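You operate a simulated robot arm through the tools that you are given. There is no shell and no other tool. Be economical: measure what you need, move in short steps, check, and stop when the job is done.

The job below is to be done with a simulated robot arm. You get a single attempt, and the scene is never put back.

TASK
Put things in order on the table top. At the end: the silver pot base stands where the clear narrow-necked jar stood; the clear narrow-necked jar stands where the clear tall glass stood; the clear tall glass from the table top is on the orange carton (marked "JUICE"); the red tomato from the table top stands where the silver pot base stood; whatever was shut is shut again. Leave all else as you found it, and nothing knocked over.

It is judged by the outcome, as a careful person would: the job done as asked, and still so three seconds after it is handed in. It fails if anything else is knocked over, pushed out of place, dropped, spilled or broken.

THE ROBOT
A 7-joint arm with a two-finger parallel gripper, fixed in place. Base frame: the origin is at the foot of the arm, x ahead of it, y to its left, z up; the work surface is at about z = 0. Lengths are in mm, angles in degrees, forces in N, time in s.
With the tool pointing down near the work surface it reaches from about 220 to 580 mm from the base axis. Its first joint turns from -66.0 to 66.0 degrees. Payload 2.5 kg.
The tool frame sits at the grasp point between the pads (the TCP): z along the fingers, y along the line on which they close. The tips reach 23 mm beyond it. The gripper opens to 94 mm. The fingers are 38 mm wide and 10 mm thick; the gripper's body (54 by 96 mm) begins 39 mm behind the TCP.
Orientation is told as [roll, pitch, yaw] about the base's x, y, z axes, in that order, counted from this pose: with the fingers straight down and closing along the base's y, the tool's x points along the base's -x, its y along +y and its z along -z.

THE INTERFACE
- The arm moves only by the tool step_arm. Its argument "series" is a list of rows, each a list of 7 numbers: the closure in counts, from 0 (fully open) to 255 (shut), then the shift along the base's x, y, z in mm, then the turn, a rotation vector about the base's x, y, z in degrees. In form: [[claw, x, y, z, rx, ry, rz], ...]. A call has 1 to 8 rows; each row shifts and turns the commanded pose from where the row before left it. Rows are played at 5 a second. More than 50 mm and 8.6 degrees between two rows, or a gripper value outside its range, and nothing of the call is played. A pose out of reach is approached as far as the arm can. The call stops where the force on the tool passes 40 N (or 10 N more than at its start, if that is more) or the arm is blocked; 0.2 s more then pass. Each finger travels about 108 mm/s and halts on what it meets, pressing with about 41 N; the grip force reading is that of the motor and also rises with nothing between the fingers. The clock runs only during rows and for 0.2 s after the last one: add rows that do not move to give the fingers time. The reply holds the time, the measured pose of the TCP, the force on the tool along the base axes, the opening and the grip force, in the units named above and with some noise.
- Cameras (640 x 400 px; columns grow to the right, rows downward): "scene" is fixed at [108.6, -405.9, 532]; the picture's right is [0.90, -0.44, 0.00], its down [-0.30, -0.61, -0.73] and it looks along [0.32, 0.66, -0.68] (base axes); focal length 237 px, centre (320, 200). "wrist" rides on the gripper at [-39, 0, -44] in the tool frame; the picture's right is [0.00, -1.00, 0.00], its down [0.97, 0.00, -0.24] and it looks along [0.24, 0.00, 0.97] (tool axes); focal length 218 px, centre (320, 200).
- grab_frame(camera): a new picture of that camera. No time passes.
- measure_at(camera, pixels): for up to 12 pixels [column, row] of the newest picture of that camera ("zoom" is the newest enlarged one), the place [x, y, z] in the base frame of the surface seen there, good to about 2 mm. No time passes.
- enlarge(camera, box): a new picture of the part [left, top, right, bottom] of that camera's present view, enlarged. No time passes.
- finish_job(): hands the job in; it is judged then, once.

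Keep the steps short. Do not move on a guess: measure, check each grasp and each placing, and mend mistakes. In all there are 80 turns and 34 pictures (those below and enlarged ones count). Leave the gripper open and the arm clear of the work at the hand-in unless told otherwise, and finish with a single line.

The tools are called after "Emit:" as a command line: name --pt "numbers of a row" for each row, then --argument value for the rest, lists and objects as JSON in quotes. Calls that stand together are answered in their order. step_arm: Moves the arm, as the interface text tells. Its arguments: {"type":"object","properties":{"series":{"type":"array"}},"required":["series"]} The other tools are called the same way: grab_frame (camera) takes a picture; measure_at (camera, pixels) gives the place of the surface under pixels of a picture; enlarge (camera, box) takes an enlarged picture of a part of a camera's view; finish_job () hands the job in.

At the start:

```text
clock: 0.0
tool_pos: [287.4, -210.9, 363.0]
orientation: [0.0, 0.0, 0.0]
contact_force: [0.4, -0.3, -1.2]
opening: 93.9
gripper_force: 0.0
```

scene: 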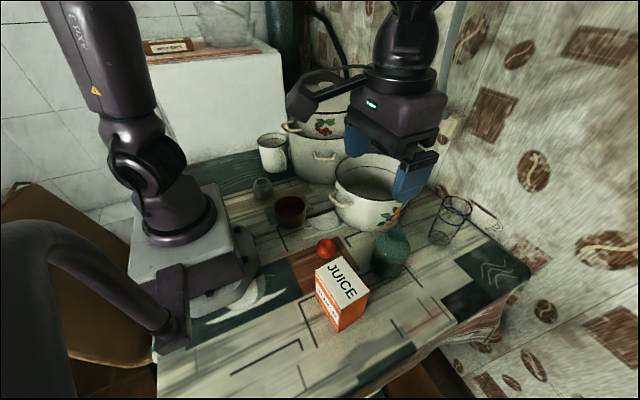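
wrist: 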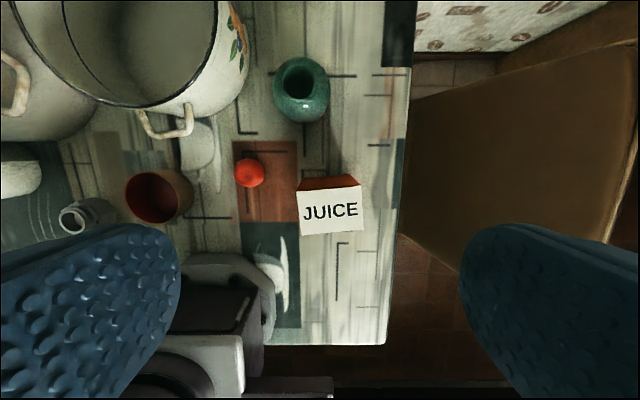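

I see the carton, tomato, green jar, glass at right, pots. I enlarge to identify the objects first.

Emit:
enlarge --camera "scene" --box '[230, 120, 400, 240]'

Emit:
enlarge --camera "scene" --box '[290, 170, 530, 340]'

```text
3.33 times, centred on (315, 180) of scene
```

zoom: 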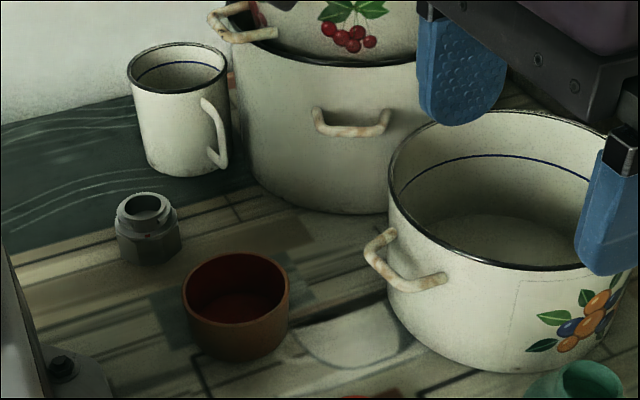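

```text
2.35 times, centred on (410, 255) of scene
```

zoom: 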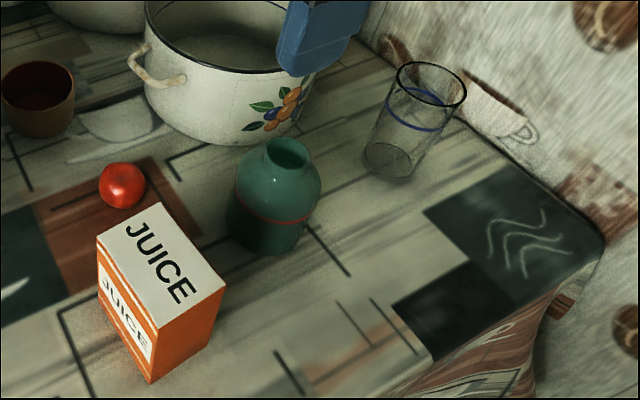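

The silver pot base is the hexagonal piece near (262,188); the glass is at (450,220). I don't see a clear jar yet, so I look at the shelf top-left and the area behind the gripper.

Emit:
enlarge --camera "scene" --box '[130, 0, 300, 110]'

Emit:
measure_at --camera "scene" --pixels '[[262, 180], [262, 197], [290, 225], [326, 250], [342, 280], [392, 265], [441, 240], [452, 200], [370, 185], [225, 30], [335, 200], [160, 60]]'

Emit:
measure_at --camera "wrist" --pixels '[[330, 211], [301, 191], [357, 188], [302, 234], [363, 229], [249, 172], [300, 85], [75, 218], [159, 196], [300, 112], [190, 130], [165, 110]]'

```text
3.64 times, centred on (215, 55) of scene
```

zoom: 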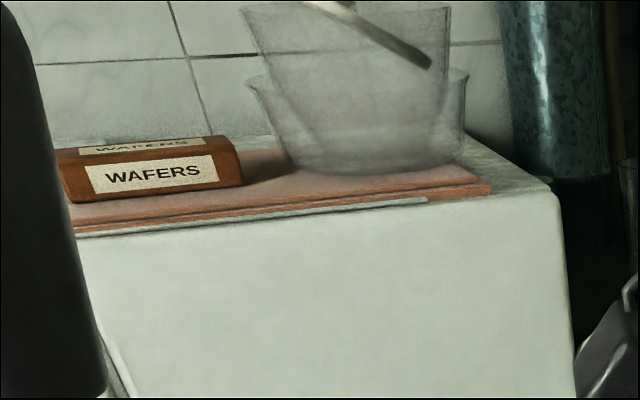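

```text
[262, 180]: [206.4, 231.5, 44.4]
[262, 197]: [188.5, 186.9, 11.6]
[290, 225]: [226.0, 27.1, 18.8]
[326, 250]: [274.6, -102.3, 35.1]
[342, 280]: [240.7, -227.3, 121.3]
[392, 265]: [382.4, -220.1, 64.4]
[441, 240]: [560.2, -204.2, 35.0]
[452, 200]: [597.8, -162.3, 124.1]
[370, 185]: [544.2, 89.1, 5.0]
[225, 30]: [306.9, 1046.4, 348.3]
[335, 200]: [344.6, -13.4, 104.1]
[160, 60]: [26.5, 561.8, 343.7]
```

```text
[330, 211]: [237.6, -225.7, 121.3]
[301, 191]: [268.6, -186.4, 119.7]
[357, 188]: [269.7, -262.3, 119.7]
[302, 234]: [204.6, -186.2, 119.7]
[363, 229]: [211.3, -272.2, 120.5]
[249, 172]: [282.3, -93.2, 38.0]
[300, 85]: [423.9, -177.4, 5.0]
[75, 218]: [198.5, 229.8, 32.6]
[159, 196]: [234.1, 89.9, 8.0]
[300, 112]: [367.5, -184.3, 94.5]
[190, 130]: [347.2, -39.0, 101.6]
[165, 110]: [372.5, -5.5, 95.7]
```

No clear jar seen so far; the gripper may be hiding it. I raise the arm and move it over toward +y for a wider look.

Emit:
step_arm --pt "0 0 20 20 0 0 0" --pt "0 0 35 20 0 0 0" --pt "0 10 35 20 0 0 0" --pt "0 10 35 20 0 0 0" --pt "0 10 35 10 0 0 0" --pt "0 10 35 0 0 0 0" --pt "0 10 25 0 0 0 0"

Emit:
grab_frame --camera "wrist"

Emit:
grab_frame --camera "scene"

```text
clock: 1.6
tool_pos: [335.1, 8.5, 452.9]
orientation: [0.0, 0.0, -0.1]
contact_force: [-1.0, -0.9, -0.2]
opening: 93.7
gripper_force: 0.0
```

```text
28 pictures are left
```

wrist: 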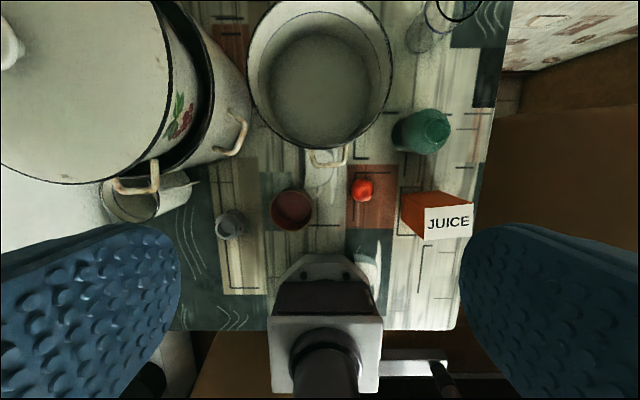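

```text
27 pictures are left
```

scene: 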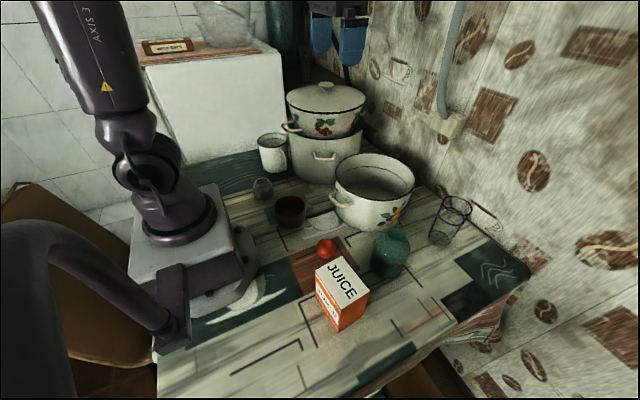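

The only narrow-necked item seen is the green one at (390,250). I enlarge it to tell if it is see-through.

Emit:
enlarge --camera "scene" --box '[350, 210, 430, 290]'

Emit:
enlarge --camera "wrist" --box '[380, 0, 510, 170]'

```text
5.00 times, centred on (390, 250) of scene
```

zoom: 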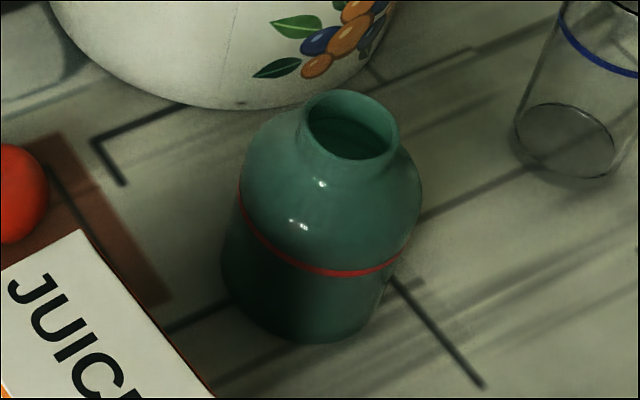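

```text
2.35 times, centred on (445, 85) of wrist
```

zoom: 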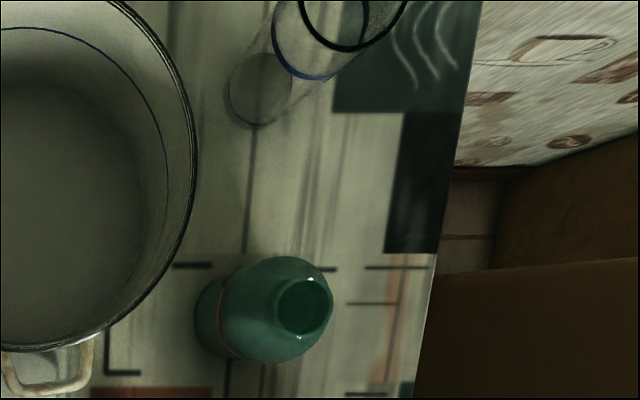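

To be sure there's no other clear jar behind the pots, I move the camera forward and left and look.

Emit:
step_arm --pt "0 30 20 15 0 0 0" --pt "0 30 20 15 0 0 0" --pt "0 30 20 15 0 0 0" --pt "0 20 20 0 0 0 0" --pt "0 10 20 0 0 0 0" --pt "0 0 0 0 0 0 0"

Emit:
grab_frame --camera "wrist"

```text
clock: 3.0
tool_pos: [456.9, 110.2, 496.0]
orientation: [-0.1, -0.1, -0.1]
contact_force: [-0.1, 0.0, 0.4]
opening: 93.8
gripper_force: 0.0
```

```text
24 pictures are left
```

wrist: 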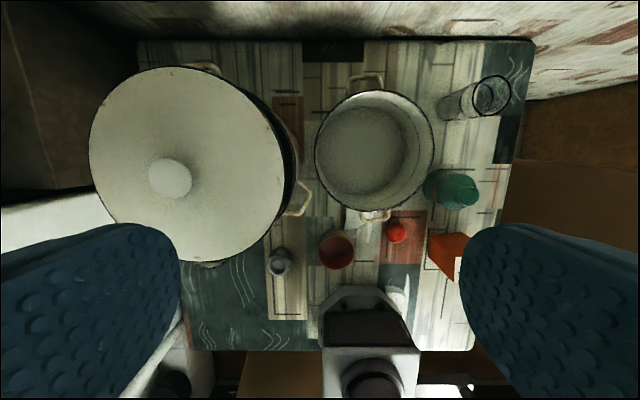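

The whole table top is in view; the green glass jar is the only narrow-necked jar. I'll enlarge the glass/jar region from here and from the scene for measuring.

Emit:
enlarge --camera "wrist" --box '[410, 60, 540, 220]'

Emit:
measure_at --camera "wrist" --pixels '[[474, 95], [492, 77], [509, 95], [490, 113], [458, 176], [458, 205], [395, 232], [274, 262], [290, 262], [530, 45], [445, 42], [510, 160]]'

```text
2.50 times, centred on (475, 140) of wrist
```

zoom: 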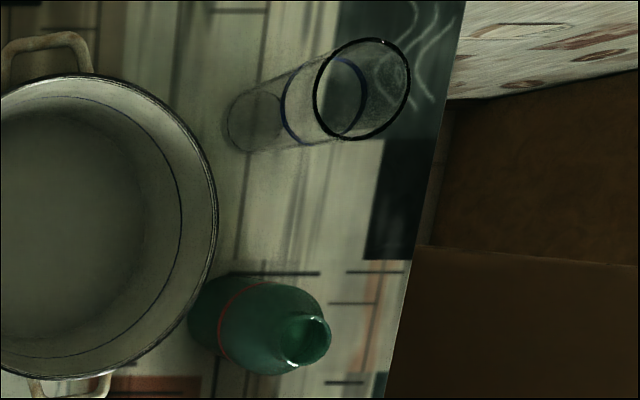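

```text
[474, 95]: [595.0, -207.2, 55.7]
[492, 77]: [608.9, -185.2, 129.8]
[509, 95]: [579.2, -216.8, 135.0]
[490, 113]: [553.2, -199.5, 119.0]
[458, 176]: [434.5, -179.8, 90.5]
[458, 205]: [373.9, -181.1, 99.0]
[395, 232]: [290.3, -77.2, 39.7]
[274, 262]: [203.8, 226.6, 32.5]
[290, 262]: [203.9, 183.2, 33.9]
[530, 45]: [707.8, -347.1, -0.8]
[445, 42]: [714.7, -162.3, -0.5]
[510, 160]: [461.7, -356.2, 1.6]
```

I measure rims and bases in the enlarged picture.

Emit:
measure_at --camera "zoom" --pixels '[[313, 100], [409, 75], [372, 38], [345, 138], [229, 120], [255, 150], [281, 108], [306, 320], [306, 364], [285, 342], [329, 342], [190, 325]]'

Emit:
enlarge --camera "scene" --box '[410, 185, 490, 255]'

```text
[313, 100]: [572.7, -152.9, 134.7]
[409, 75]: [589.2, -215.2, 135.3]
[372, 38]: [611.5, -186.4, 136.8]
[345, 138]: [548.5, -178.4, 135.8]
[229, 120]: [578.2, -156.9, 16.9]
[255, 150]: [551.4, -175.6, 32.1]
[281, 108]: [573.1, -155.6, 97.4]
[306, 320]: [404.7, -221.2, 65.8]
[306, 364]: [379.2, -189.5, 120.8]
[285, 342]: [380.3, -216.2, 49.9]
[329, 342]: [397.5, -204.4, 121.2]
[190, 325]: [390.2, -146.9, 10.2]
```

```text
5.71 times, centred on (450, 220) of scene
```

zoom: 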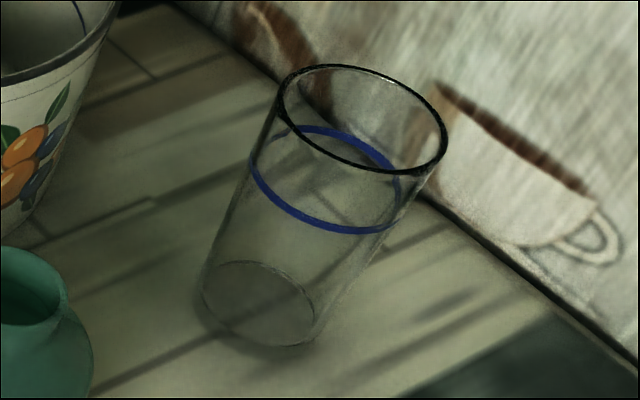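

The glass: centre about (579,-184), rim z 135, radius ~32, 608 mm from the base axis. I'll tilt the tool outward 24° in the radial direction to reach it. First I go above it, turning as I go.

Emit:
step_arm --pt "0 10 -37 -20 0 0 -5.9" --pt "0 10 -37 -20 0 0 -5.9" --pt "0 10 -37 -20 0 0 -5.8" --pt "0 10 -37 -30 -2.42 -7.62 0" --pt "0 10 -37 -30 -2.42 -7.62 0" --pt "0 15 -37 -30 -2.42 -7.62 0" --pt "0 20 -36 -28 0 0 0" --pt "0 20 -36 -28 0 0 0"

Emit:
step_arm --pt "0 17 0 -30 0 0 0" --pt "0 0 0 -30 0 0 0" --pt "0 0 0 0 0 0 0"

Emit:
grab_frame --camera "wrist"

```text
clock: 4.8
tool_pos: [563.2, -185.2, 290.8]
orientation: [0.0, -24.1, -17.5]
contact_force: [0.3, 0.7, 0.1]
opening: 93.7
gripper_force: 0.1
```

```text
clock: 5.6
tool_pos: [579.8, -183.8, 229.0]
orientation: [0.0, -24.0, -17.6]
contact_force: [-0.7, -0.7, 0.3]
opening: 94.1
gripper_force: 0.0
```

```text
21 pictures are left
```

wrist: 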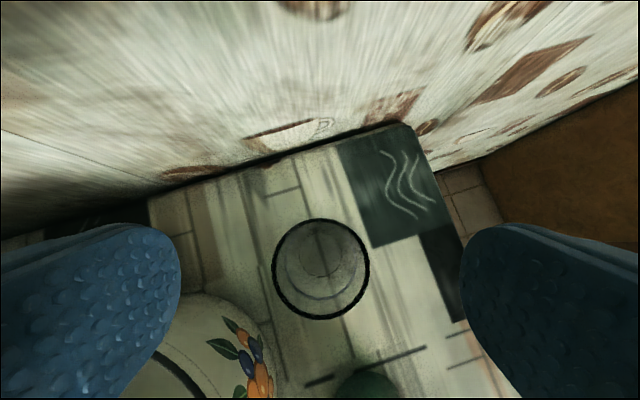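

Pose is reached exactly; rim is centred at column 321. I measure the rim once more from here.

Emit:
measure_at --camera "wrist" --pixels '[[274, 264], [368, 268], [325, 219], [319, 317], [339, 277], [302, 258], [300, 277]]'

```text
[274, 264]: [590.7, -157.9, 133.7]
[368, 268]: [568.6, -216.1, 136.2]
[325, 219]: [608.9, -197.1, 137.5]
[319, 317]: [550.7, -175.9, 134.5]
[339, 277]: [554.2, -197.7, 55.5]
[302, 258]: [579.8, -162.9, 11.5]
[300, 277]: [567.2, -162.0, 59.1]
```

Rim centre is (580,-187). I shift y by -3 and descend to z 112 with open fingers.

Emit:
step_arm --pt "0 0 -3 -30 0 0 0" --pt "0 0 0 -30 0 0 0" --pt "0 0 0 -30 0 0 0" --pt "0 0 0 -27 0 0 0" --pt "0 0 0 0 0 0 0"

Emit:
grab_frame --camera "scene"

```text
clock: 6.8
tool_pos: [578.6, -187.0, 113.9]
orientation: [0.1, -24.1, -17.6]
contact_force: [-1.1, -0.2, 0.2]
opening: 94.0
gripper_force: 0.0
```

```text
20 pictures are left
```

scene: 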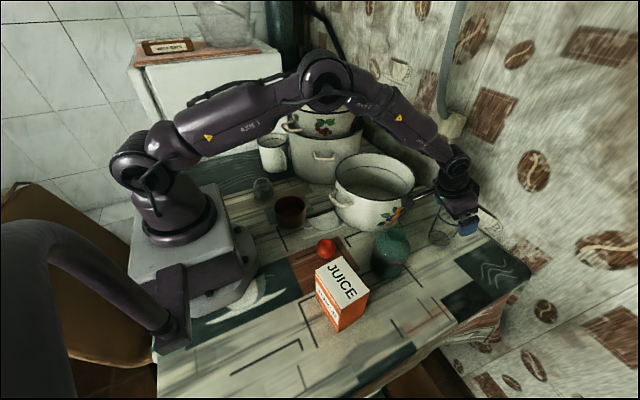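

Fingers straddle the glass. I close.

Emit:
step_arm --pt "140 0 0 0 0 0 0" --pt "140 0 0 0 0 0 0" --pt "140 0 0 0 0 0 0"

```text
clock: 7.6
tool_pos: [579.6, -186.7, 114.1]
orientation: [0.0, -24.0, -17.6]
contact_force: [1.1, 1.3, 0.4]
opening: 67.2
gripper_force: 41.0
```

Held at opening 67. Lift straight up.

Emit:
step_arm --pt "140 0 0 10 0 0 0" --pt "140 0 0 25 0 0 0" --pt "140 0 0 35 0 0 0" --pt "140 0 0 40 0 0 0" --pt "140 0 0 40 0 0 0" --pt "140 0 0 25 0 0 0" --pt "140 0 0 0 0 0 0"

Emit:
grab_frame --camera "scene"

```text
clock: 9.2
tool_pos: [578.0, -187.0, 289.1]
orientation: [0.0, -24.0, -17.5]
contact_force: [0.5, -1.0, -2.2]
opening: 67.1
gripper_force: 41.6
```

```text
19 pictures are left
```

scene: 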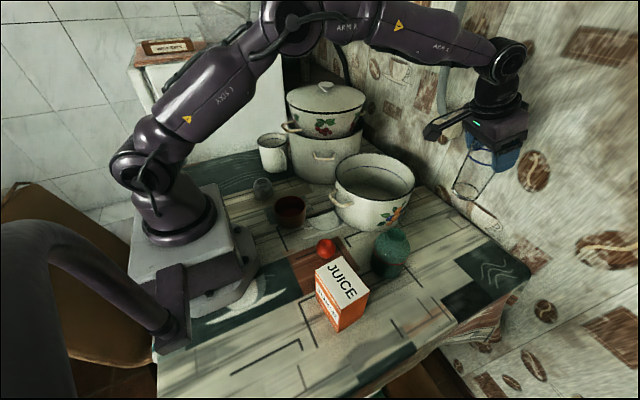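

Glass held upright, bottom about z 176. I measure the carton's top corners in this scene picture: (318,271),(340,258),(367,292),(342,306).

Emit:
measure_at --camera "scene" --pixels '[[318, 271], [340, 258], [367, 292], [342, 306], [329, 264], [342, 281], [355, 299], [329, 289], [354, 275]]'

```text
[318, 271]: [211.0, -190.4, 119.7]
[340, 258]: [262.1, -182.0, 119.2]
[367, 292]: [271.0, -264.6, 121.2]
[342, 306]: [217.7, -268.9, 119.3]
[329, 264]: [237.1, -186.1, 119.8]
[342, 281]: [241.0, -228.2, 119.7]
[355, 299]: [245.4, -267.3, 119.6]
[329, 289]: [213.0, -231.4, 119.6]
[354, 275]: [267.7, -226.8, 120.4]
```

Carton top centre is (241,-227,120). I carry the glass over it, keeping height and tilt and turning the yaw with the direction.

Emit:
step_arm --pt "140 -20 -2 0 0 0 -3" --pt "140 -35 -4 0 0 0 -3" --pt "140 -40 -5 0 0 0 -3" --pt "140 -45 -5 0 0 0 -3" --pt "140 -45 -5 0 0 0 -3" --pt "140 -45 -5 0 0 0 -3" --pt "140 -40 -5 0 0 0 -3" --pt "140 -30 -4 0 0 0 -3"

Emit:
step_arm --pt "140 -22 -3 0 0 0 -2" --pt "140 -15 -2 0 0 0 0" --pt "140 0 0 -20 0 0 0" --pt "140 0 0 0 0 0 0"

Emit:
enlarge --camera "scene" --box '[270, 160, 430, 340]'

```text
clock: 11.0
tool_pos: [276.4, -222.0, 289.2]
orientation: [-0.1, -24.0, -41.6]
contact_force: [0.1, 0.2, -2.4]
opening: 67.2
gripper_force: 41.1
```

```text
clock: 12.0
tool_pos: [240.6, -228.1, 269.8]
orientation: [0.0, -24.0, -43.6]
contact_force: [0.6, -0.5, -1.8]
opening: 67.3
gripper_force: 41.5
```

```text
2.22 times, centred on (350, 250) of scene
```

zoom: 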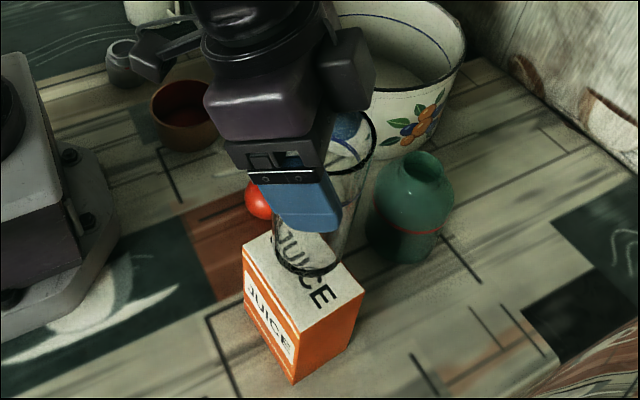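

Glass hangs over the carton top. I lower gently toward contact (expected z ≈ 234).

Emit:
step_arm --pt "140 0 1 -15 0 0 0" --pt "140 0 0 -12 0 0 0" --pt "140 0 0 -4 0 0 0" --pt "140 0 0 -2 0 0 0" --pt "140 0 0 0 0 0 0"

```text
clock: 13.2
tool_pos: [241.2, -227.1, 236.5]
orientation: [0.0, -24.0, -43.6]
contact_force: [0.0, 0.1, -1.8]
opening: 67.5
gripper_force: 41.2
```

Emit:
step_arm --pt "140 0 0 -1 0 0 0" --pt "140 0 0 -1 0 0 0" --pt "140 0 0 0 0 0 0"

Emit:
enlarge --camera "scene" --box '[310, 220, 400, 340]'

```text
clock: 14.0
tool_pos: [242.2, -225.8, 235.3]
orientation: [-0.1, -24.0, -43.6]
contact_force: [0.5, -0.5, -2.0]
opening: 67.2
gripper_force: 41.6
```

```text
3.33 times, centred on (355, 280) of scene
```

zoom: 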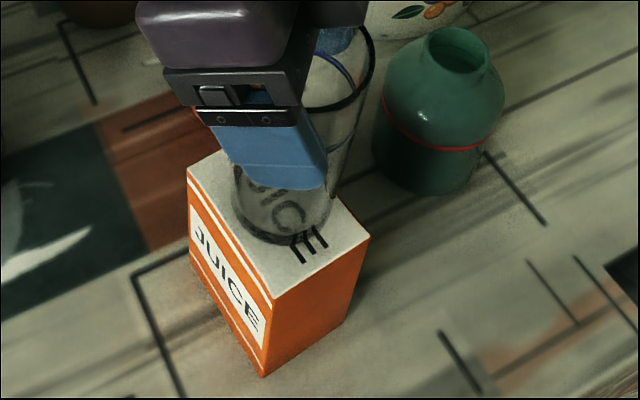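

Nearly there; force still shows the full weight. Another millimetre at a time.

Emit:
step_arm --pt "140 0 0 -1 0 0 0" --pt "140 0 0 0 0 0 0"

Emit:
step_arm --pt "140 0 0 -1 0 0 0" --pt "140 0 0 0 0 0 0"

```text
clock: 14.6
tool_pos: [241.6, -226.8, 233.4]
orientation: [0.0, -24.1, -43.6]
contact_force: [-1.8, -0.1, 4.7]
opening: 67.2
gripper_force: 41.0
```

```text
clock: 15.2
tool_pos: [242.1, -226.5, 233.0]
orientation: [0.0, -24.3, -43.6]
contact_force: [-2.1, 2.9, 19.9]
opening: 67.2
gripper_force: 40.7
```

Contact made (20 N). I ease up 1 mm, then open in stages.

Emit:
step_arm --pt "140 0 0 1 0 0 0" --pt "140 0 0 0 0 0 0" --pt "65 0 0 0 0 0 0" --pt "40 0 0 0 0 0 0" --pt "0 0 0 0 0 0 0" --pt "0 0 0 0 0 0 0"

Emit:
grab_frame --camera "wrist"

```text
clock: 16.6
tool_pos: [241.3, -226.9, 233.1]
orientation: [-0.1, -23.9, -43.6]
contact_force: [0.7, -1.1, 0.2]
opening: 93.9
gripper_force: 0.0
```

```text
16 pictures are left
```

wrist: 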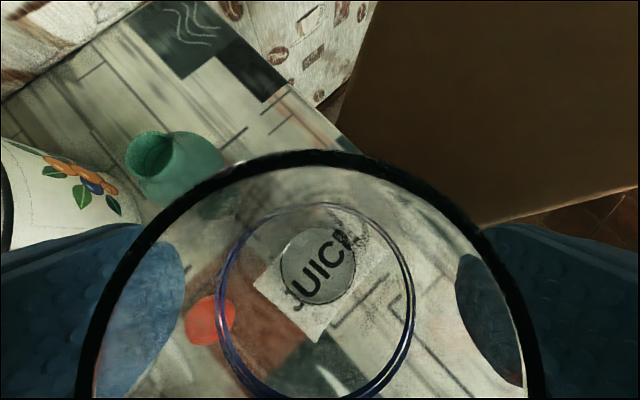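

Glass stands centred on the carton (seen through its rim at (318,265)). I lift straight up clear and go above the jar, turning yaw back to its direction (-25°).

Emit:
step_arm --pt "0 0 0 20 0 0 0" --pt "0 0 0 30 0 0 0" --pt "0 0 0 40 0 0 0" --pt "0 0 0 30 0 0 0" --pt "0 35 10 0 0 0 6" --pt "0 40 12 0 0 0 6" --pt "0 40 11 0 0 0 6" --pt "0 32 10 0 0 0 0"

Emit:
step_arm --pt "0 0 0 -40 0 0 0" --pt "0 0 0 -40 0 0 0" --pt "0 0 0 -30 0 0 0" --pt "0 0 0 0 0 0 0"

Emit:
grab_frame --camera "wrist"

Emit:
enlarge --camera "scene" --box '[310, 180, 440, 340]'

```text
clock: 18.4
tool_pos: [390.9, -183.2, 353.7]
orientation: [-0.1, -24.0, -25.5]
contact_force: [0.5, 0.4, 0.2]
opening: 93.8
gripper_force: 0.0
```

```text
clock: 19.4
tool_pos: [389.6, -183.4, 243.1]
orientation: [0.0, -24.0, -25.6]
contact_force: [-0.1, 1.3, -0.2]
opening: 94.2
gripper_force: 0.2
```

```text
15 pictures are left
```

wrist: 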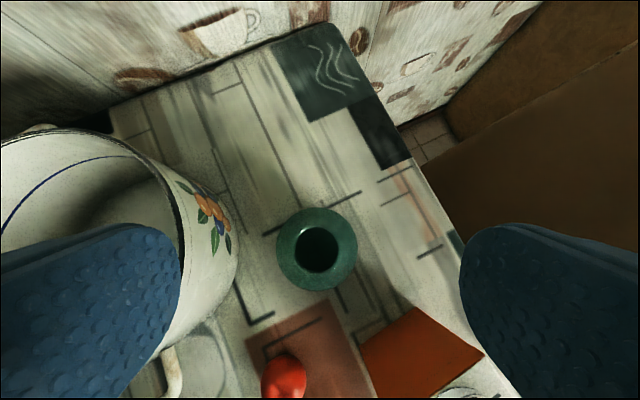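

```text
2.50 times, centred on (375, 260) of scene
```

zoom: 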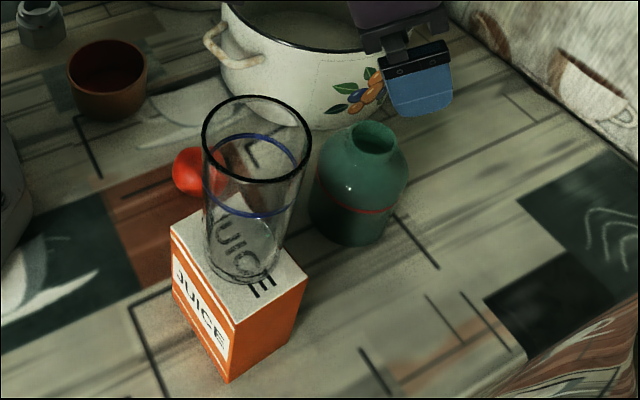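

Glass stands properly. I measure the jar's outline, neck and the pot's nearest wall from the wrist picture, and the carton's/glass edges.

Emit:
measure_at --camera "wrist" --pixels '[[293, 250], [342, 248], [318, 225], [319, 275], [279, 250], [355, 248], [318, 209], [317, 289], [238, 240], [225, 200], [236, 270], [395, 318]]'

Emit:
measure_at --camera "zoom" --pixels '[[353, 140], [397, 140], [322, 165], [407, 175], [360, 190], [360, 207], [350, 235], [313, 205], [395, 205], [325, 135], [360, 165], [340, 240]]'

```text
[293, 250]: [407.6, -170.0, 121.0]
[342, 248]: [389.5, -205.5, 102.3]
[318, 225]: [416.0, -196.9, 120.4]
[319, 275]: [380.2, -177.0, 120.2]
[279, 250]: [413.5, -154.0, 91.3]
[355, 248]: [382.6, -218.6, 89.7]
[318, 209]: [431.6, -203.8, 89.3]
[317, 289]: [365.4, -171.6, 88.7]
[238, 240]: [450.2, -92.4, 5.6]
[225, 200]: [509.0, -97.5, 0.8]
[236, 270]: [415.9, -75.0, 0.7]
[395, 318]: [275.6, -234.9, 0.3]
```

```text
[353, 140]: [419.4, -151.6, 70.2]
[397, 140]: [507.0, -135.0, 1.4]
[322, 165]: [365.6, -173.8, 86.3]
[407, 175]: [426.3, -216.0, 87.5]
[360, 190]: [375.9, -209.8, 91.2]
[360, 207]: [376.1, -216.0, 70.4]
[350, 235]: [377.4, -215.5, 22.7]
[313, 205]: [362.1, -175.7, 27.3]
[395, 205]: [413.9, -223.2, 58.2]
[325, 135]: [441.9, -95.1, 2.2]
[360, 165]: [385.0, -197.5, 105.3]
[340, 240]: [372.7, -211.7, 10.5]
```

Jar: centre (398,-187), radius ~37 up to z≈88, height 121. I centre over it, lower to z≈140, and check clearances of the hand to the glass and pot.

Emit:
step_arm --pt "0 9 -4 -20 0 0 0" --pt "0 0 0 -30 0 0 0" --pt "0 0 0 -30 0 0 0" --pt "0 0 0 -20 0 0 0" --pt "0 0 0 0 0 0 0"

Emit:
enlarge --camera "scene" --box '[270, 120, 450, 320]'

```text
clock: 20.6
tool_pos: [398.1, -187.9, 143.4]
orientation: [-0.1, -24.0, -25.6]
contact_force: [-0.2, 0.2, 0.0]
opening: 94.2
gripper_force: 0.0
```

```text
2.00 times, centred on (360, 220) of scene
```

zoom: 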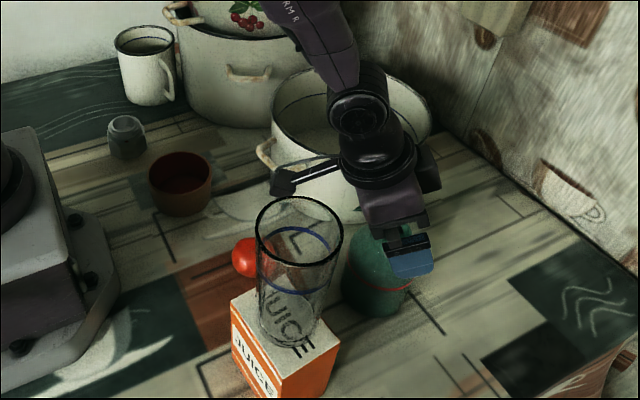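

The hand has a thin inward arm ending at (283,182). I measure its tip and other near parts against the glass rim.

Emit:
measure_at --camera "zoom" --pixels '[[283, 182], [275, 190], [310, 174], [300, 200], [260, 235], [300, 283], [357, 110], [385, 175]]'

```text
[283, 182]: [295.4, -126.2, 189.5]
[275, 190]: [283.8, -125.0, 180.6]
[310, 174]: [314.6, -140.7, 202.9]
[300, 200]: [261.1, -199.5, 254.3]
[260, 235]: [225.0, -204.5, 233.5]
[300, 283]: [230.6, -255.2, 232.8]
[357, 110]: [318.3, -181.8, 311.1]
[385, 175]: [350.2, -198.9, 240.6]
```

Clearances are ample (nearest ~57 mm). I descend 52 mm to z≈91 and close.

Emit:
step_arm --pt "0 0 0 -20 0 0 0" --pt "0 0 0 -20 0 0 0" --pt "0 0 0 -12 0 0 0" --pt "0 0 0 0 0 0 0"

Emit:
step_arm --pt "110 0 0 0 0 0 0" --pt "110 0 0 0 0 0 0" --pt "110 0 0 0 0 0 0"

```text
clock: 21.6
tool_pos: [399.0, -186.6, 91.9]
orientation: [0.0, -23.9, -25.5]
contact_force: [0.2, 0.0, 0.1]
opening: 94.1
gripper_force: 0.0
```

```text
clock: 22.4
tool_pos: [398.7, -187.0, 91.0]
orientation: [0.1, -24.0, -25.7]
contact_force: [0.7, 0.1, 0.0]
opening: 77.4
gripper_force: 40.9
```

Jar held (opening 77). Lift 100 mm straight up and check.

Emit:
step_arm --pt "110 0 0 10 0 0 0" --pt "110 0 0 20 0 0 0" --pt "110 0 0 30 0 0 0" --pt "110 0 0 25 0 0 0" --pt "110 0 0 15 0 0 0" --pt "110 0 0 0 0 0 0"

Emit:
step_arm --pt "110 20 0 0 0 0 1.3" --pt "110 35 0 0 0 0 1.3" --pt "110 40 0 0 0 0 1.4" --pt "110 40 0 0 0 0 1.3" --pt "110 30 0 0 0 0 1.4" --pt "110 16 0 0 0 0 1.3" --pt "110 0 0 0 0 0 0"

Emit:
grab_frame --camera "scene"

```text
clock: 23.8
tool_pos: [398.1, -188.6, 191.4]
orientation: [0.0, -24.0, -25.6]
contact_force: [0.2, -0.4, -3.6]
opening: 77.6
gripper_force: 41.6
```

```text
clock: 25.4
tool_pos: [579.7, -187.1, 189.5]
orientation: [0.0, -23.9, -17.6]
contact_force: [-0.6, 0.0, -4.2]
opening: 77.8
gripper_force: 40.7
```

```text
12 pictures are left
```

scene: 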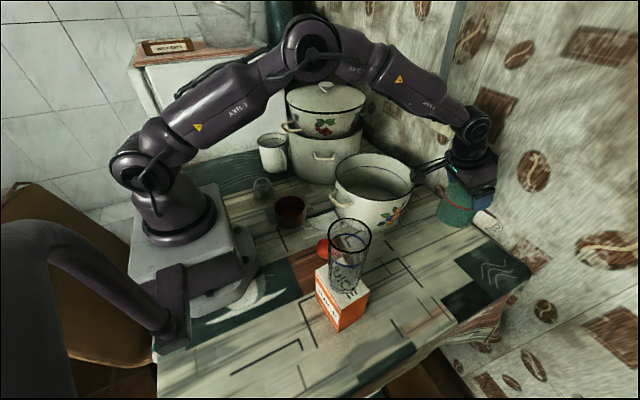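

Jar hangs over the glass's old spot; the thin arm will stay above and beside the pot rim. I descend to just above the table.

Emit:
step_arm --pt "110 0 0 -25 0 0 0" --pt "110 0 0 -30 0 0 0" --pt "110 0 0 -25 0 0 0" --pt "110 0 0 -12 0 0 0" --pt "110 0 0 0 0 0 0"

Emit:
step_arm --pt "110 0 0 -2 0 0 0" --pt "110 0 0 -1 0 0 0" --pt "110 0 0 0 0 0 0"

```text
clock: 26.6
tool_pos: [579.0, -186.5, 98.3]
orientation: [0.0, -24.0, -17.6]
contact_force: [0.4, 0.6, -4.0]
opening: 77.7
gripper_force: 40.9
```

```text
clock: 27.4
tool_pos: [577.6, -187.2, 96.7]
orientation: [0.0, -24.0, -17.6]
contact_force: [0.5, -0.1, -3.3]
opening: 77.5
gripper_force: 40.7
```

No contact yet. Continue down in small steps.

Emit:
step_arm --pt "110 1 0 -2 0 0 0" --pt "110 0 0 0 0 0 0"

Emit:
step_arm --pt "110 0 0 -2 0 0 0" --pt "110 0 0 0 0 0 0"

```text
clock: 28.0
tool_pos: [579.9, -186.9, 93.3]
orientation: [0.0, -24.1, -17.5]
contact_force: [0.6, 0.1, -4.8]
opening: 77.6
gripper_force: 40.7
```

```text
clock: 28.6
tool_pos: [580.1, -187.2, 90.6]
orientation: [0.0, -24.0, -17.6]
contact_force: [0.8, -0.3, -3.2]
opening: 77.3
gripper_force: 41.2
```

Emit:
step_arm --pt "110 0 0 -1 0 0 0" --pt "110 0 0 0 0 0 0"

```text
clock: 29.2
tool_pos: [579.7, -187.1, 91.3]
orientation: [0.0, -24.0, -17.6]
contact_force: [0.1, -0.2, -3.7]
opening: 77.7
gripper_force: 41.2
```

Emit:
step_arm --pt "110 0 0 -1 0 0 0" --pt "110 0 0 0 0 0 0"

```text
clock: 29.8
tool_pos: [580.3, -188.2, 92.2]
orientation: [0.0, -24.1, -17.6]
contact_force: [-3.1, 0.4, 7.4]
opening: 77.3
gripper_force: 41.3
```

Contact (+7 N). Open in stages, then look.

Emit:
step_arm --pt "110 0 0 0 0 0 0" --pt "40 0 0 0 0 0 0" --pt "20 0 0 0 0 0 0" --pt "0 0 0 0 0 0 0" --pt "0 0 0 0 0 0 0"

Emit:
step_arm --pt "0 0 0 20 0 0 0" --pt "0 0 0 30 0 0 0" --pt "0 0 0 40 0 0 0" --pt "0 0 0 40 0 0 0" --pt "0 0 0 0 0 0 0"

Emit:
grab_frame --camera "wrist"

```text
clock: 31.0
tool_pos: [580.3, -186.7, 91.1]
orientation: [0.0, -24.0, -17.5]
contact_force: [-0.4, 0.5, -0.3]
opening: 93.8
gripper_force: 0.1
```

```text
clock: 32.2
tool_pos: [580.8, -186.6, 221.3]
orientation: [-0.1, -24.0, -17.6]
contact_force: [-0.6, -0.4, 0.4]
opening: 94.1
gripper_force: 0.0
```

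```text
11 pictures are left
```

wrist: 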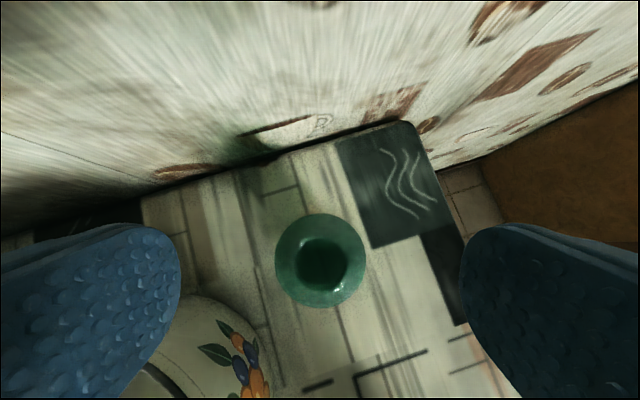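

The jar stands upright in the glass's old place. Next the silver base at about (204,205): I retract, untilt and swing over at z≈376.

Emit:
step_arm --pt "0 -30 5 35 2.42 7.62 0" --pt "0 -30 5 35 2.42 7.62 0" --pt "0 -30 5 35 2.42 7.62 0" --pt "0 -35 25 10 0 0 7.8" --pt "0 -35 25 10 0 0 7.8" --pt "0 -35 25 10 0 0 7.8" --pt "0 -35 25 10 0 0 7.8" --pt "0 -35 25 10 0 0 7.8"

Emit:
step_arm --pt "0 -28 40 0 0 0 8" --pt "0 -28 40 0 0 0 8" --pt "0 -28 40 0 0 0 8" --pt "0 -10 42 0 0 0 0" --pt "0 -9 42 0 0 0 0" --pt "0 -9 42 -20 0 0 0" --pt "0 0 0 -40 0 0 0" --pt "0 0 0 0 0 0 0"

Emit:
grab_frame --camera "wrist"

```text
clock: 34.0
tool_pos: [314.2, -46.4, 375.1]
orientation: [0.0, 0.0, 21.6]
contact_force: [-1.3, -0.3, -0.1]
opening: 94.1
gripper_force: 0.0
```

```text
clock: 35.8
tool_pos: [202.0, 197.9, 313.1]
orientation: [0.0, 0.0, 45.3]
contact_force: [0.6, -0.1, 0.2]
opening: 94.1
gripper_force: 0.1
```

```text
10 pictures are left
```

wrist: 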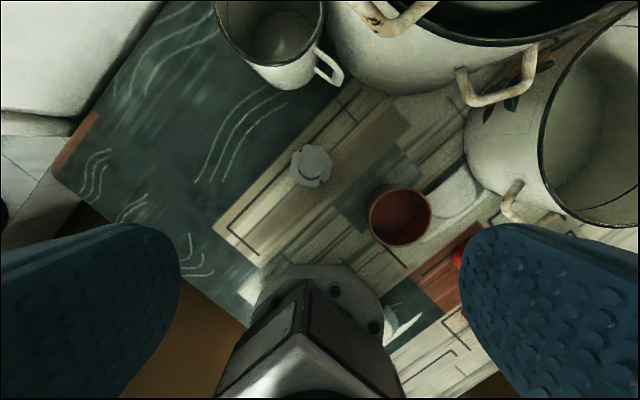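

Silver base at (311,165). I enlarge and measure it and the neighbours.

Emit:
enlarge --camera "wrist" --box '[270, 125, 350, 205]'

Emit:
measure_at --camera "wrist" --pixels '[[311, 148], [311, 182], [295, 165], [330, 165], [368, 215], [432, 215], [400, 190], [400, 243], [325, 80], [270, 88], [495, 103], [408, 92]]'

```text
5.00 times, centred on (310, 165) of wrist
```

zoom: 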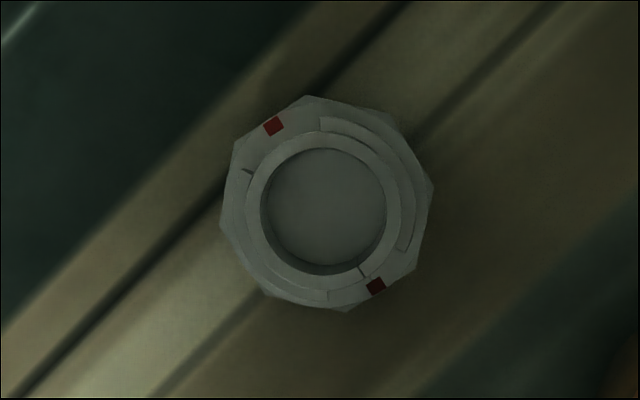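

```text
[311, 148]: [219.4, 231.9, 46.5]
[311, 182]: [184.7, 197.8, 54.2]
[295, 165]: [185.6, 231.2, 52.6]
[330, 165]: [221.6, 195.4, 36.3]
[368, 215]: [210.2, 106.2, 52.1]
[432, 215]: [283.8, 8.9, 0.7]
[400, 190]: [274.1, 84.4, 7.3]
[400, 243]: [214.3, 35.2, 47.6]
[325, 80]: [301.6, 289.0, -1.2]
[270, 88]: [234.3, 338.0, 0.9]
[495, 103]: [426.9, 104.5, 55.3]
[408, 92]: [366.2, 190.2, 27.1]
```

The base is octagonal, centre ≈ (202.5,214.5), ~56 mm across, ~50 mm high; its flats line up if I turn -13.6°. I centre, turn and descend to z≈110, then re-check.

Emit:
step_arm --pt "0 0.5 16.5 -20 0 0 -6.8" --pt "0 0 0 -40 0 0 -6.8" --pt "0 0 0 -45 0 0 0" --pt "0 0 0 -45 0 0 0" --pt "0 0 0 -33 0 0 0" --pt "0 0 0 0 0 0 0"

Emit:
grab_frame --camera "wrist"

```text
clock: 37.2
tool_pos: [202.7, 214.5, 131.8]
orientation: [0.0, -0.1, 31.7]
contact_force: [-0.3, 0.6, 0.1]
opening: 93.9
gripper_force: 0.1
```

```text
8 pictures are left
```

wrist: 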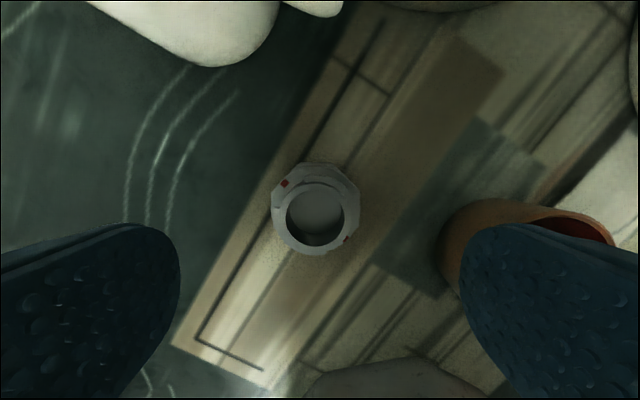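

Flats are aligned and the base is centred. The brown bowl is near the right finger's path; I measure its edge.

Emit:
measure_at --camera "wrist" --pixels '[[443, 250], [450, 225], [450, 280], [470, 210], [275, 208], [358, 208], [318, 168], [316, 240], [316, 187], [200, 60], [270, 40]]'

```text
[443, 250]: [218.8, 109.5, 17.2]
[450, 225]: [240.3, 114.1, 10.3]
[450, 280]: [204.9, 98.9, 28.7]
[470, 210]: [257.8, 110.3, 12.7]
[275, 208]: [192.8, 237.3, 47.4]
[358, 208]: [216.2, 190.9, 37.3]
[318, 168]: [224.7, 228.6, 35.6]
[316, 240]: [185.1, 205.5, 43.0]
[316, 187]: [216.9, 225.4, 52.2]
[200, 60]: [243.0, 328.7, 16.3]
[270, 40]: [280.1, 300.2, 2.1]
```

Bowl is 57 mm away — fine. I descend to z≈30 and close.

Emit:
step_arm --pt "0 1 1 -35 0 0 0" --pt "0 0 0 -35 0 0 0" --pt "0 0 0 -20 0 0 0" --pt "0 0 0 -12 0 0 0" --pt "0 0 0 0 0 0 0"

Emit:
step_arm --pt "160 0 0 0 0 0 0" --pt "160 0 0 0 0 0 0" --pt "160 0 0 0 0 0 0"

```text
clock: 38.4
tool_pos: [204.9, 215.4, 29.8]
orientation: [0.0, 0.0, 31.7]
contact_force: [0.3, 0.2, 0.0]
opening: 93.8
gripper_force: 0.0
```

```text
clock: 39.2
tool_pos: [205.0, 216.3, 29.6]
orientation: [-0.1, 0.1, 31.8]
contact_force: [0.2, 0.7, 0.9]
opening: 59.7
gripper_force: 41.6
```

Gripped (59.7 mm). Lift straight up 170 mm, then swing toward the jar's old place.

Emit:
step_arm --pt "160 0 0 10 0 0 0" --pt "160 0 0 30 0 0 0" --pt "160 0 0 40 0 0 0" --pt "160 0 0 45 0 0 0" --pt "160 0 0 45 0 0 0" --pt "160 0 0 0 0 0 0"

Emit:
step_arm --pt "160 10 -25 0 0 0 -7" --pt "160 17 -36 0 0 0 -7" --pt "160 18 -37 0 0 0 -7" --pt "160 18 -38 0 0 0 -7" --pt "160 18 -38 0 0 0 -7" --pt "160 18 -38 0 0 0 -7" --pt "160 18 -38 0 0 0 -7" --pt "160 18 -38 0 0 0 -7"

Emit:
step_arm --pt "160 18 -38 0 0 0 0" --pt "160 18 -36 0 0 0 0" --pt "160 14 -28 0 0 0 0" --pt "160 8 -12 0 0 0 0" --pt "160 0 0 0 0 0 0"

```text
clock: 40.6
tool_pos: [203.8, 217.5, 200.4]
orientation: [0.0, -0.1, 31.7]
contact_force: [-0.3, 1.4, -3.4]
opening: 59.7
gripper_force: 40.8
```

```text
clock: 42.4
tool_pos: [340.4, -72.2, 199.4]
orientation: [0.0, -0.1, -24.3]
contact_force: [0.2, -0.1, -3.4]
opening: 59.5
gripper_force: 41.1
```

```text
clock: 43.6
tool_pos: [397.8, -186.1, 198.7]
orientation: [0.1, 0.0, -24.2]
contact_force: [-0.3, 0.4, -2.4]
opening: 59.9
gripper_force: 40.9
```

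At (398,-186). Descend to z≈34.

Emit:
step_arm --pt "160 0 -1 -30 0 0 0" --pt "160 0 0 -40 0 0 0" --pt "160 0 0 -40 0 0 0" --pt "160 0 0 -35 0 0 0" --pt "160 0 0 -20 0 0 0" --pt "160 0 0 0 0 0 0"

Emit:
step_arm --pt "160 0 0 -2 0 0 0" --pt "160 0 0 0 0 0 0"

Emit:
step_arm --pt "160 0 0 -1 0 0 0" --pt "160 0 0 0 0 0 0"

```text
clock: 45.0
tool_pos: [398.0, -187.2, 34.4]
orientation: [0.0, 0.0, -24.3]
contact_force: [-0.4, 0.0, -2.8]
opening: 59.7
gripper_force: 40.9
```

```text
clock: 45.6
tool_pos: [397.3, -187.5, 33.6]
orientation: [0.0, 0.1, -24.2]
contact_force: [0.0, 0.7, -2.8]
opening: 59.7
gripper_force: 41.0
```

```text
clock: 46.2
tool_pos: [398.3, -186.5, 31.6]
orientation: [0.0, -0.1, -24.2]
contact_force: [0.3, 0.1, -3.8]
opening: 59.5
gripper_force: 41.3
```

Emit:
step_arm --pt "160 0 0 -1 0 0 0" --pt "160 0 0 0 0 0 0"

Emit:
step_arm --pt "160 0 0 -0.7 0 0 0" --pt "160 0 0 0 0 0 0"

```text
clock: 46.8
tool_pos: [396.5, -186.5, 30.3]
orientation: [0.0, 0.1, -24.2]
contact_force: [0.4, -0.6, -3.3]
opening: 59.9
gripper_force: 41.9
```

```text
clock: 47.4
tool_pos: [397.8, -187.0, 30.6]
orientation: [0.0, 0.1, -24.1]
contact_force: [0.3, 0.8, -3.8]
opening: 59.6
gripper_force: 41.3
```

Emit:
step_arm --pt "160 0 0 -0.7 0 0 0" --pt "160 0 0 0 0 0 0"

```text
clock: 48.0
tool_pos: [397.7, -187.6, 29.1]
orientation: [0.0, 0.1, -24.2]
contact_force: [-0.4, -0.5, -2.4]
opening: 59.5
gripper_force: 40.6
```

Emit:
step_arm --pt "160 0 0 -0.7 0 0 0" --pt "160 0 0 0 0 0 0"

```text
clock: 48.6
tool_pos: [396.6, -187.1, 29.1]
orientation: [-0.1, 0.0, -24.1]
contact_force: [-5.4, 0.8, 8.3]
opening: 60.0
gripper_force: 40.3
```

Contact (+8 N). Open, rise, and move back for a view of the tomato as well.

Emit:
step_arm --pt "80 0 0 0 0 0 0" --pt "40 0 0 0 0 0 0" --pt "0 0 0 0 0 0 0" --pt "0 0 0 0 0 0 0"

Emit:
step_arm --pt "0 0 0 20 0 0 0" --pt "0 0 0 40 0 0 0" --pt "0 0 0 45 0 0 0" --pt "0 0 0 45 0 0 0" --pt "0 -30 20 10 0 0 3" --pt "0 -45 20 0 0 0 3" --pt "0 -38 45 0 0 0 0" --pt "0 0 0 0 0 0 0"

Emit:
grab_frame --camera "wrist"

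```text
clock: 49.6
tool_pos: [396.5, -187.9, 29.6]
orientation: [0.0, 0.0, -24.2]
contact_force: [1.0, 0.1, 0.6]
opening: 93.9
gripper_force: 0.1
```

```text
refused: row 7 steps farther than a row can; nothing moved
```

```text
7 pictures are left
```

wrist: 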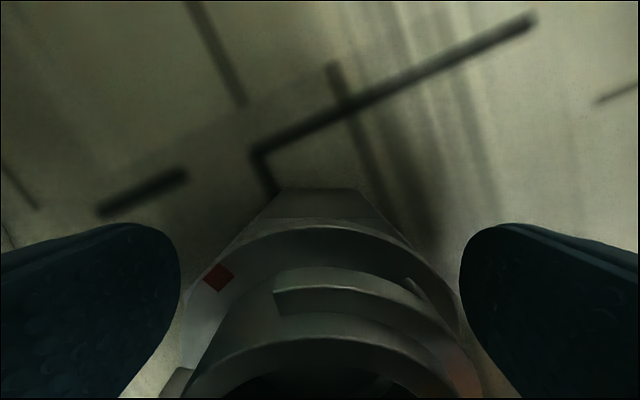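

That move was refused (row too long); I resend with shorter rows.

Emit:
step_arm --pt "0 0 0 20 0 0 0" --pt "0 0 0 40 0 0 0" --pt "0 0 0 45 0 0 0" --pt "0 0 0 45 0 0 0" --pt "0 -30 25 10 0 0 3" --pt "0 -41 25 0 0 0 3" --pt "0 -40 25 0 0 0 0" --pt "0 0 20 0 0 0 0"

Emit:
grab_frame --camera "wrist"

```text
clock: 51.4
tool_pos: [284.9, -90.7, 189.5]
orientation: [-0.1, -0.1, -18.2]
contact_force: [-0.8, -0.1, -0.5]
opening: 94.4
gripper_force: 0.0
```

```text
6 pictures are left
```

wrist: 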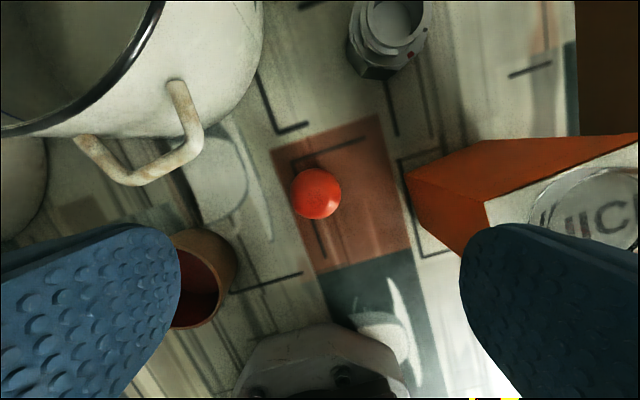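

Silver base stands at the jar's place. I measure the tomato, the pot handle and the carton edge.

Emit:
measure_at --camera "wrist" --pixels '[[293, 192], [338, 192], [316, 169], [316, 216], [316, 192], [130, 178], [190, 145], [408, 178], [440, 230], [385, 70], [372, 75], [235, 245]]'

Emit:
measure_at --camera "wrist" --pixels '[[350, 35], [425, 30], [385, 48], [390, 2], [362, 20], [345, 217], [340, 205], [330, 216]]'

```text
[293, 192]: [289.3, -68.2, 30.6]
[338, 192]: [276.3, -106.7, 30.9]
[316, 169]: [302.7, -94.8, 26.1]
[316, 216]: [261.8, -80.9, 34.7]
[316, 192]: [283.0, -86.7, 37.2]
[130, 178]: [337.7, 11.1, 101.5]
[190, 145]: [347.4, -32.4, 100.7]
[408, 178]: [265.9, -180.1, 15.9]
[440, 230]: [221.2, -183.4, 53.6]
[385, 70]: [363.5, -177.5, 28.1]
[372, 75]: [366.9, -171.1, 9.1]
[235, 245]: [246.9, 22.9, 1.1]
```

```text
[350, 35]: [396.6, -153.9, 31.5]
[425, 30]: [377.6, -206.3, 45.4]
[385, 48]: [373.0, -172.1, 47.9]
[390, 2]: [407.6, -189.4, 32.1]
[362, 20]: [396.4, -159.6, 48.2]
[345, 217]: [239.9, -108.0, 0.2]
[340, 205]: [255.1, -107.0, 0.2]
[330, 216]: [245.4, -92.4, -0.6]
```

Tomato: centre (282.5,-87.5), ~42 mm wide, ~39 high. I check the robot foot height below the hand's inward arm.

Emit:
measure_at --camera "wrist" --pixels '[[320, 340], [320, 370], [320, 395], [260, 375], [400, 375]]'

```text
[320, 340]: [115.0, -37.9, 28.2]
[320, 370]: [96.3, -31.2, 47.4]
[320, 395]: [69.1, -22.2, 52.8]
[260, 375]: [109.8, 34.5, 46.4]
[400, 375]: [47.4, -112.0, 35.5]
```

Foot is low (≤53 mm) and far. I descend on the tomato with fingers partly open.

Emit:
step_arm --pt "50 -2.4 3.2 -30 0 0 0" --pt "50 0 0 -40 0 0 0" --pt "50 0 0 -40 0 0 0" --pt "50 0 0 -32 0 0 0" --pt "50 0 0 -20 0 0 0" --pt "50 0 0 0 0 0 0"

Emit:
step_arm --pt "110 0 0 0 0 0 0" --pt "150 0 0 0 0 0 0" --pt "150 0 0 0 0 0 0" --pt "150 0 0 0 0 0 0"

```text
clock: 52.8
tool_pos: [283.3, -88.7, 28.3]
orientation: [0.1, 0.0, -18.1]
contact_force: [1.1, 0.1, -0.4]
opening: 75.4
gripper_force: 0.1
```

```text
clock: 53.8
tool_pos: [282.4, -88.6, 27.2]
orientation: [0.0, 0.0, -18.2]
contact_force: [-0.9, -0.5, -0.2]
opening: 47.9
gripper_force: 41.1
```

Tomato held. Lift to z≈200 and check the grip.

Emit:
step_arm --pt "150 0 0 10 0 0 0" --pt "150 0 0 30 0 0 0" --pt "150 0 0 45 0 0 0" --pt "150 0 0 45 0 0 0" --pt "150 0 0 40 0 0 0" --pt "150 0 0 0 0 0 0"

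Emit:
step_arm --pt "150 3 25 0 0 0 6.3" --pt "150 3 37 0 0 0 6.3" --pt "150 3 40 0 0 0 6.3" --pt "150 0 42 0 0 0 6.3" --pt "150 -18 40 0 0 0 6.3" --pt "150 -21 40 0 0 0 6.3" --pt "150 -22 40 0 0 0 6.3" --pt "150 -16 25 0 0 0 5.9"

Emit:
enlarge --camera "scene" --box '[190, 80, 350, 260]'

```text
clock: 55.2
tool_pos: [283.7, -89.9, 198.4]
orientation: [0.0, 0.0, -18.2]
contact_force: [0.2, 0.3, -0.9]
opening: 47.9
gripper_force: 40.9
```

```text
clock: 57.0
tool_pos: [214.5, 200.7, 197.2]
orientation: [0.0, 0.0, 31.9]
contact_force: [-0.2, 0.2, -1.4]
opening: 48.0
gripper_force: 41.2
```

```text
2.22 times, centred on (270, 170) of scene
```

zoom: 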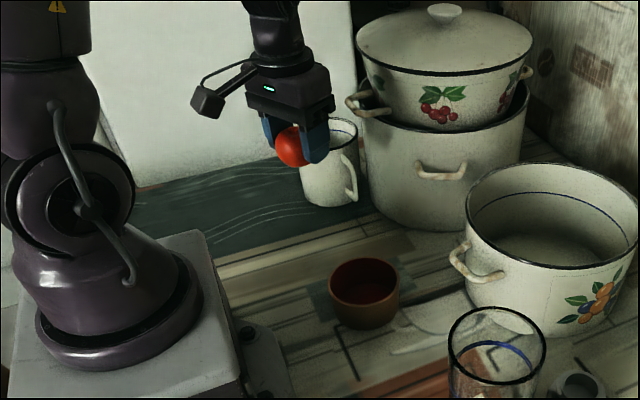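

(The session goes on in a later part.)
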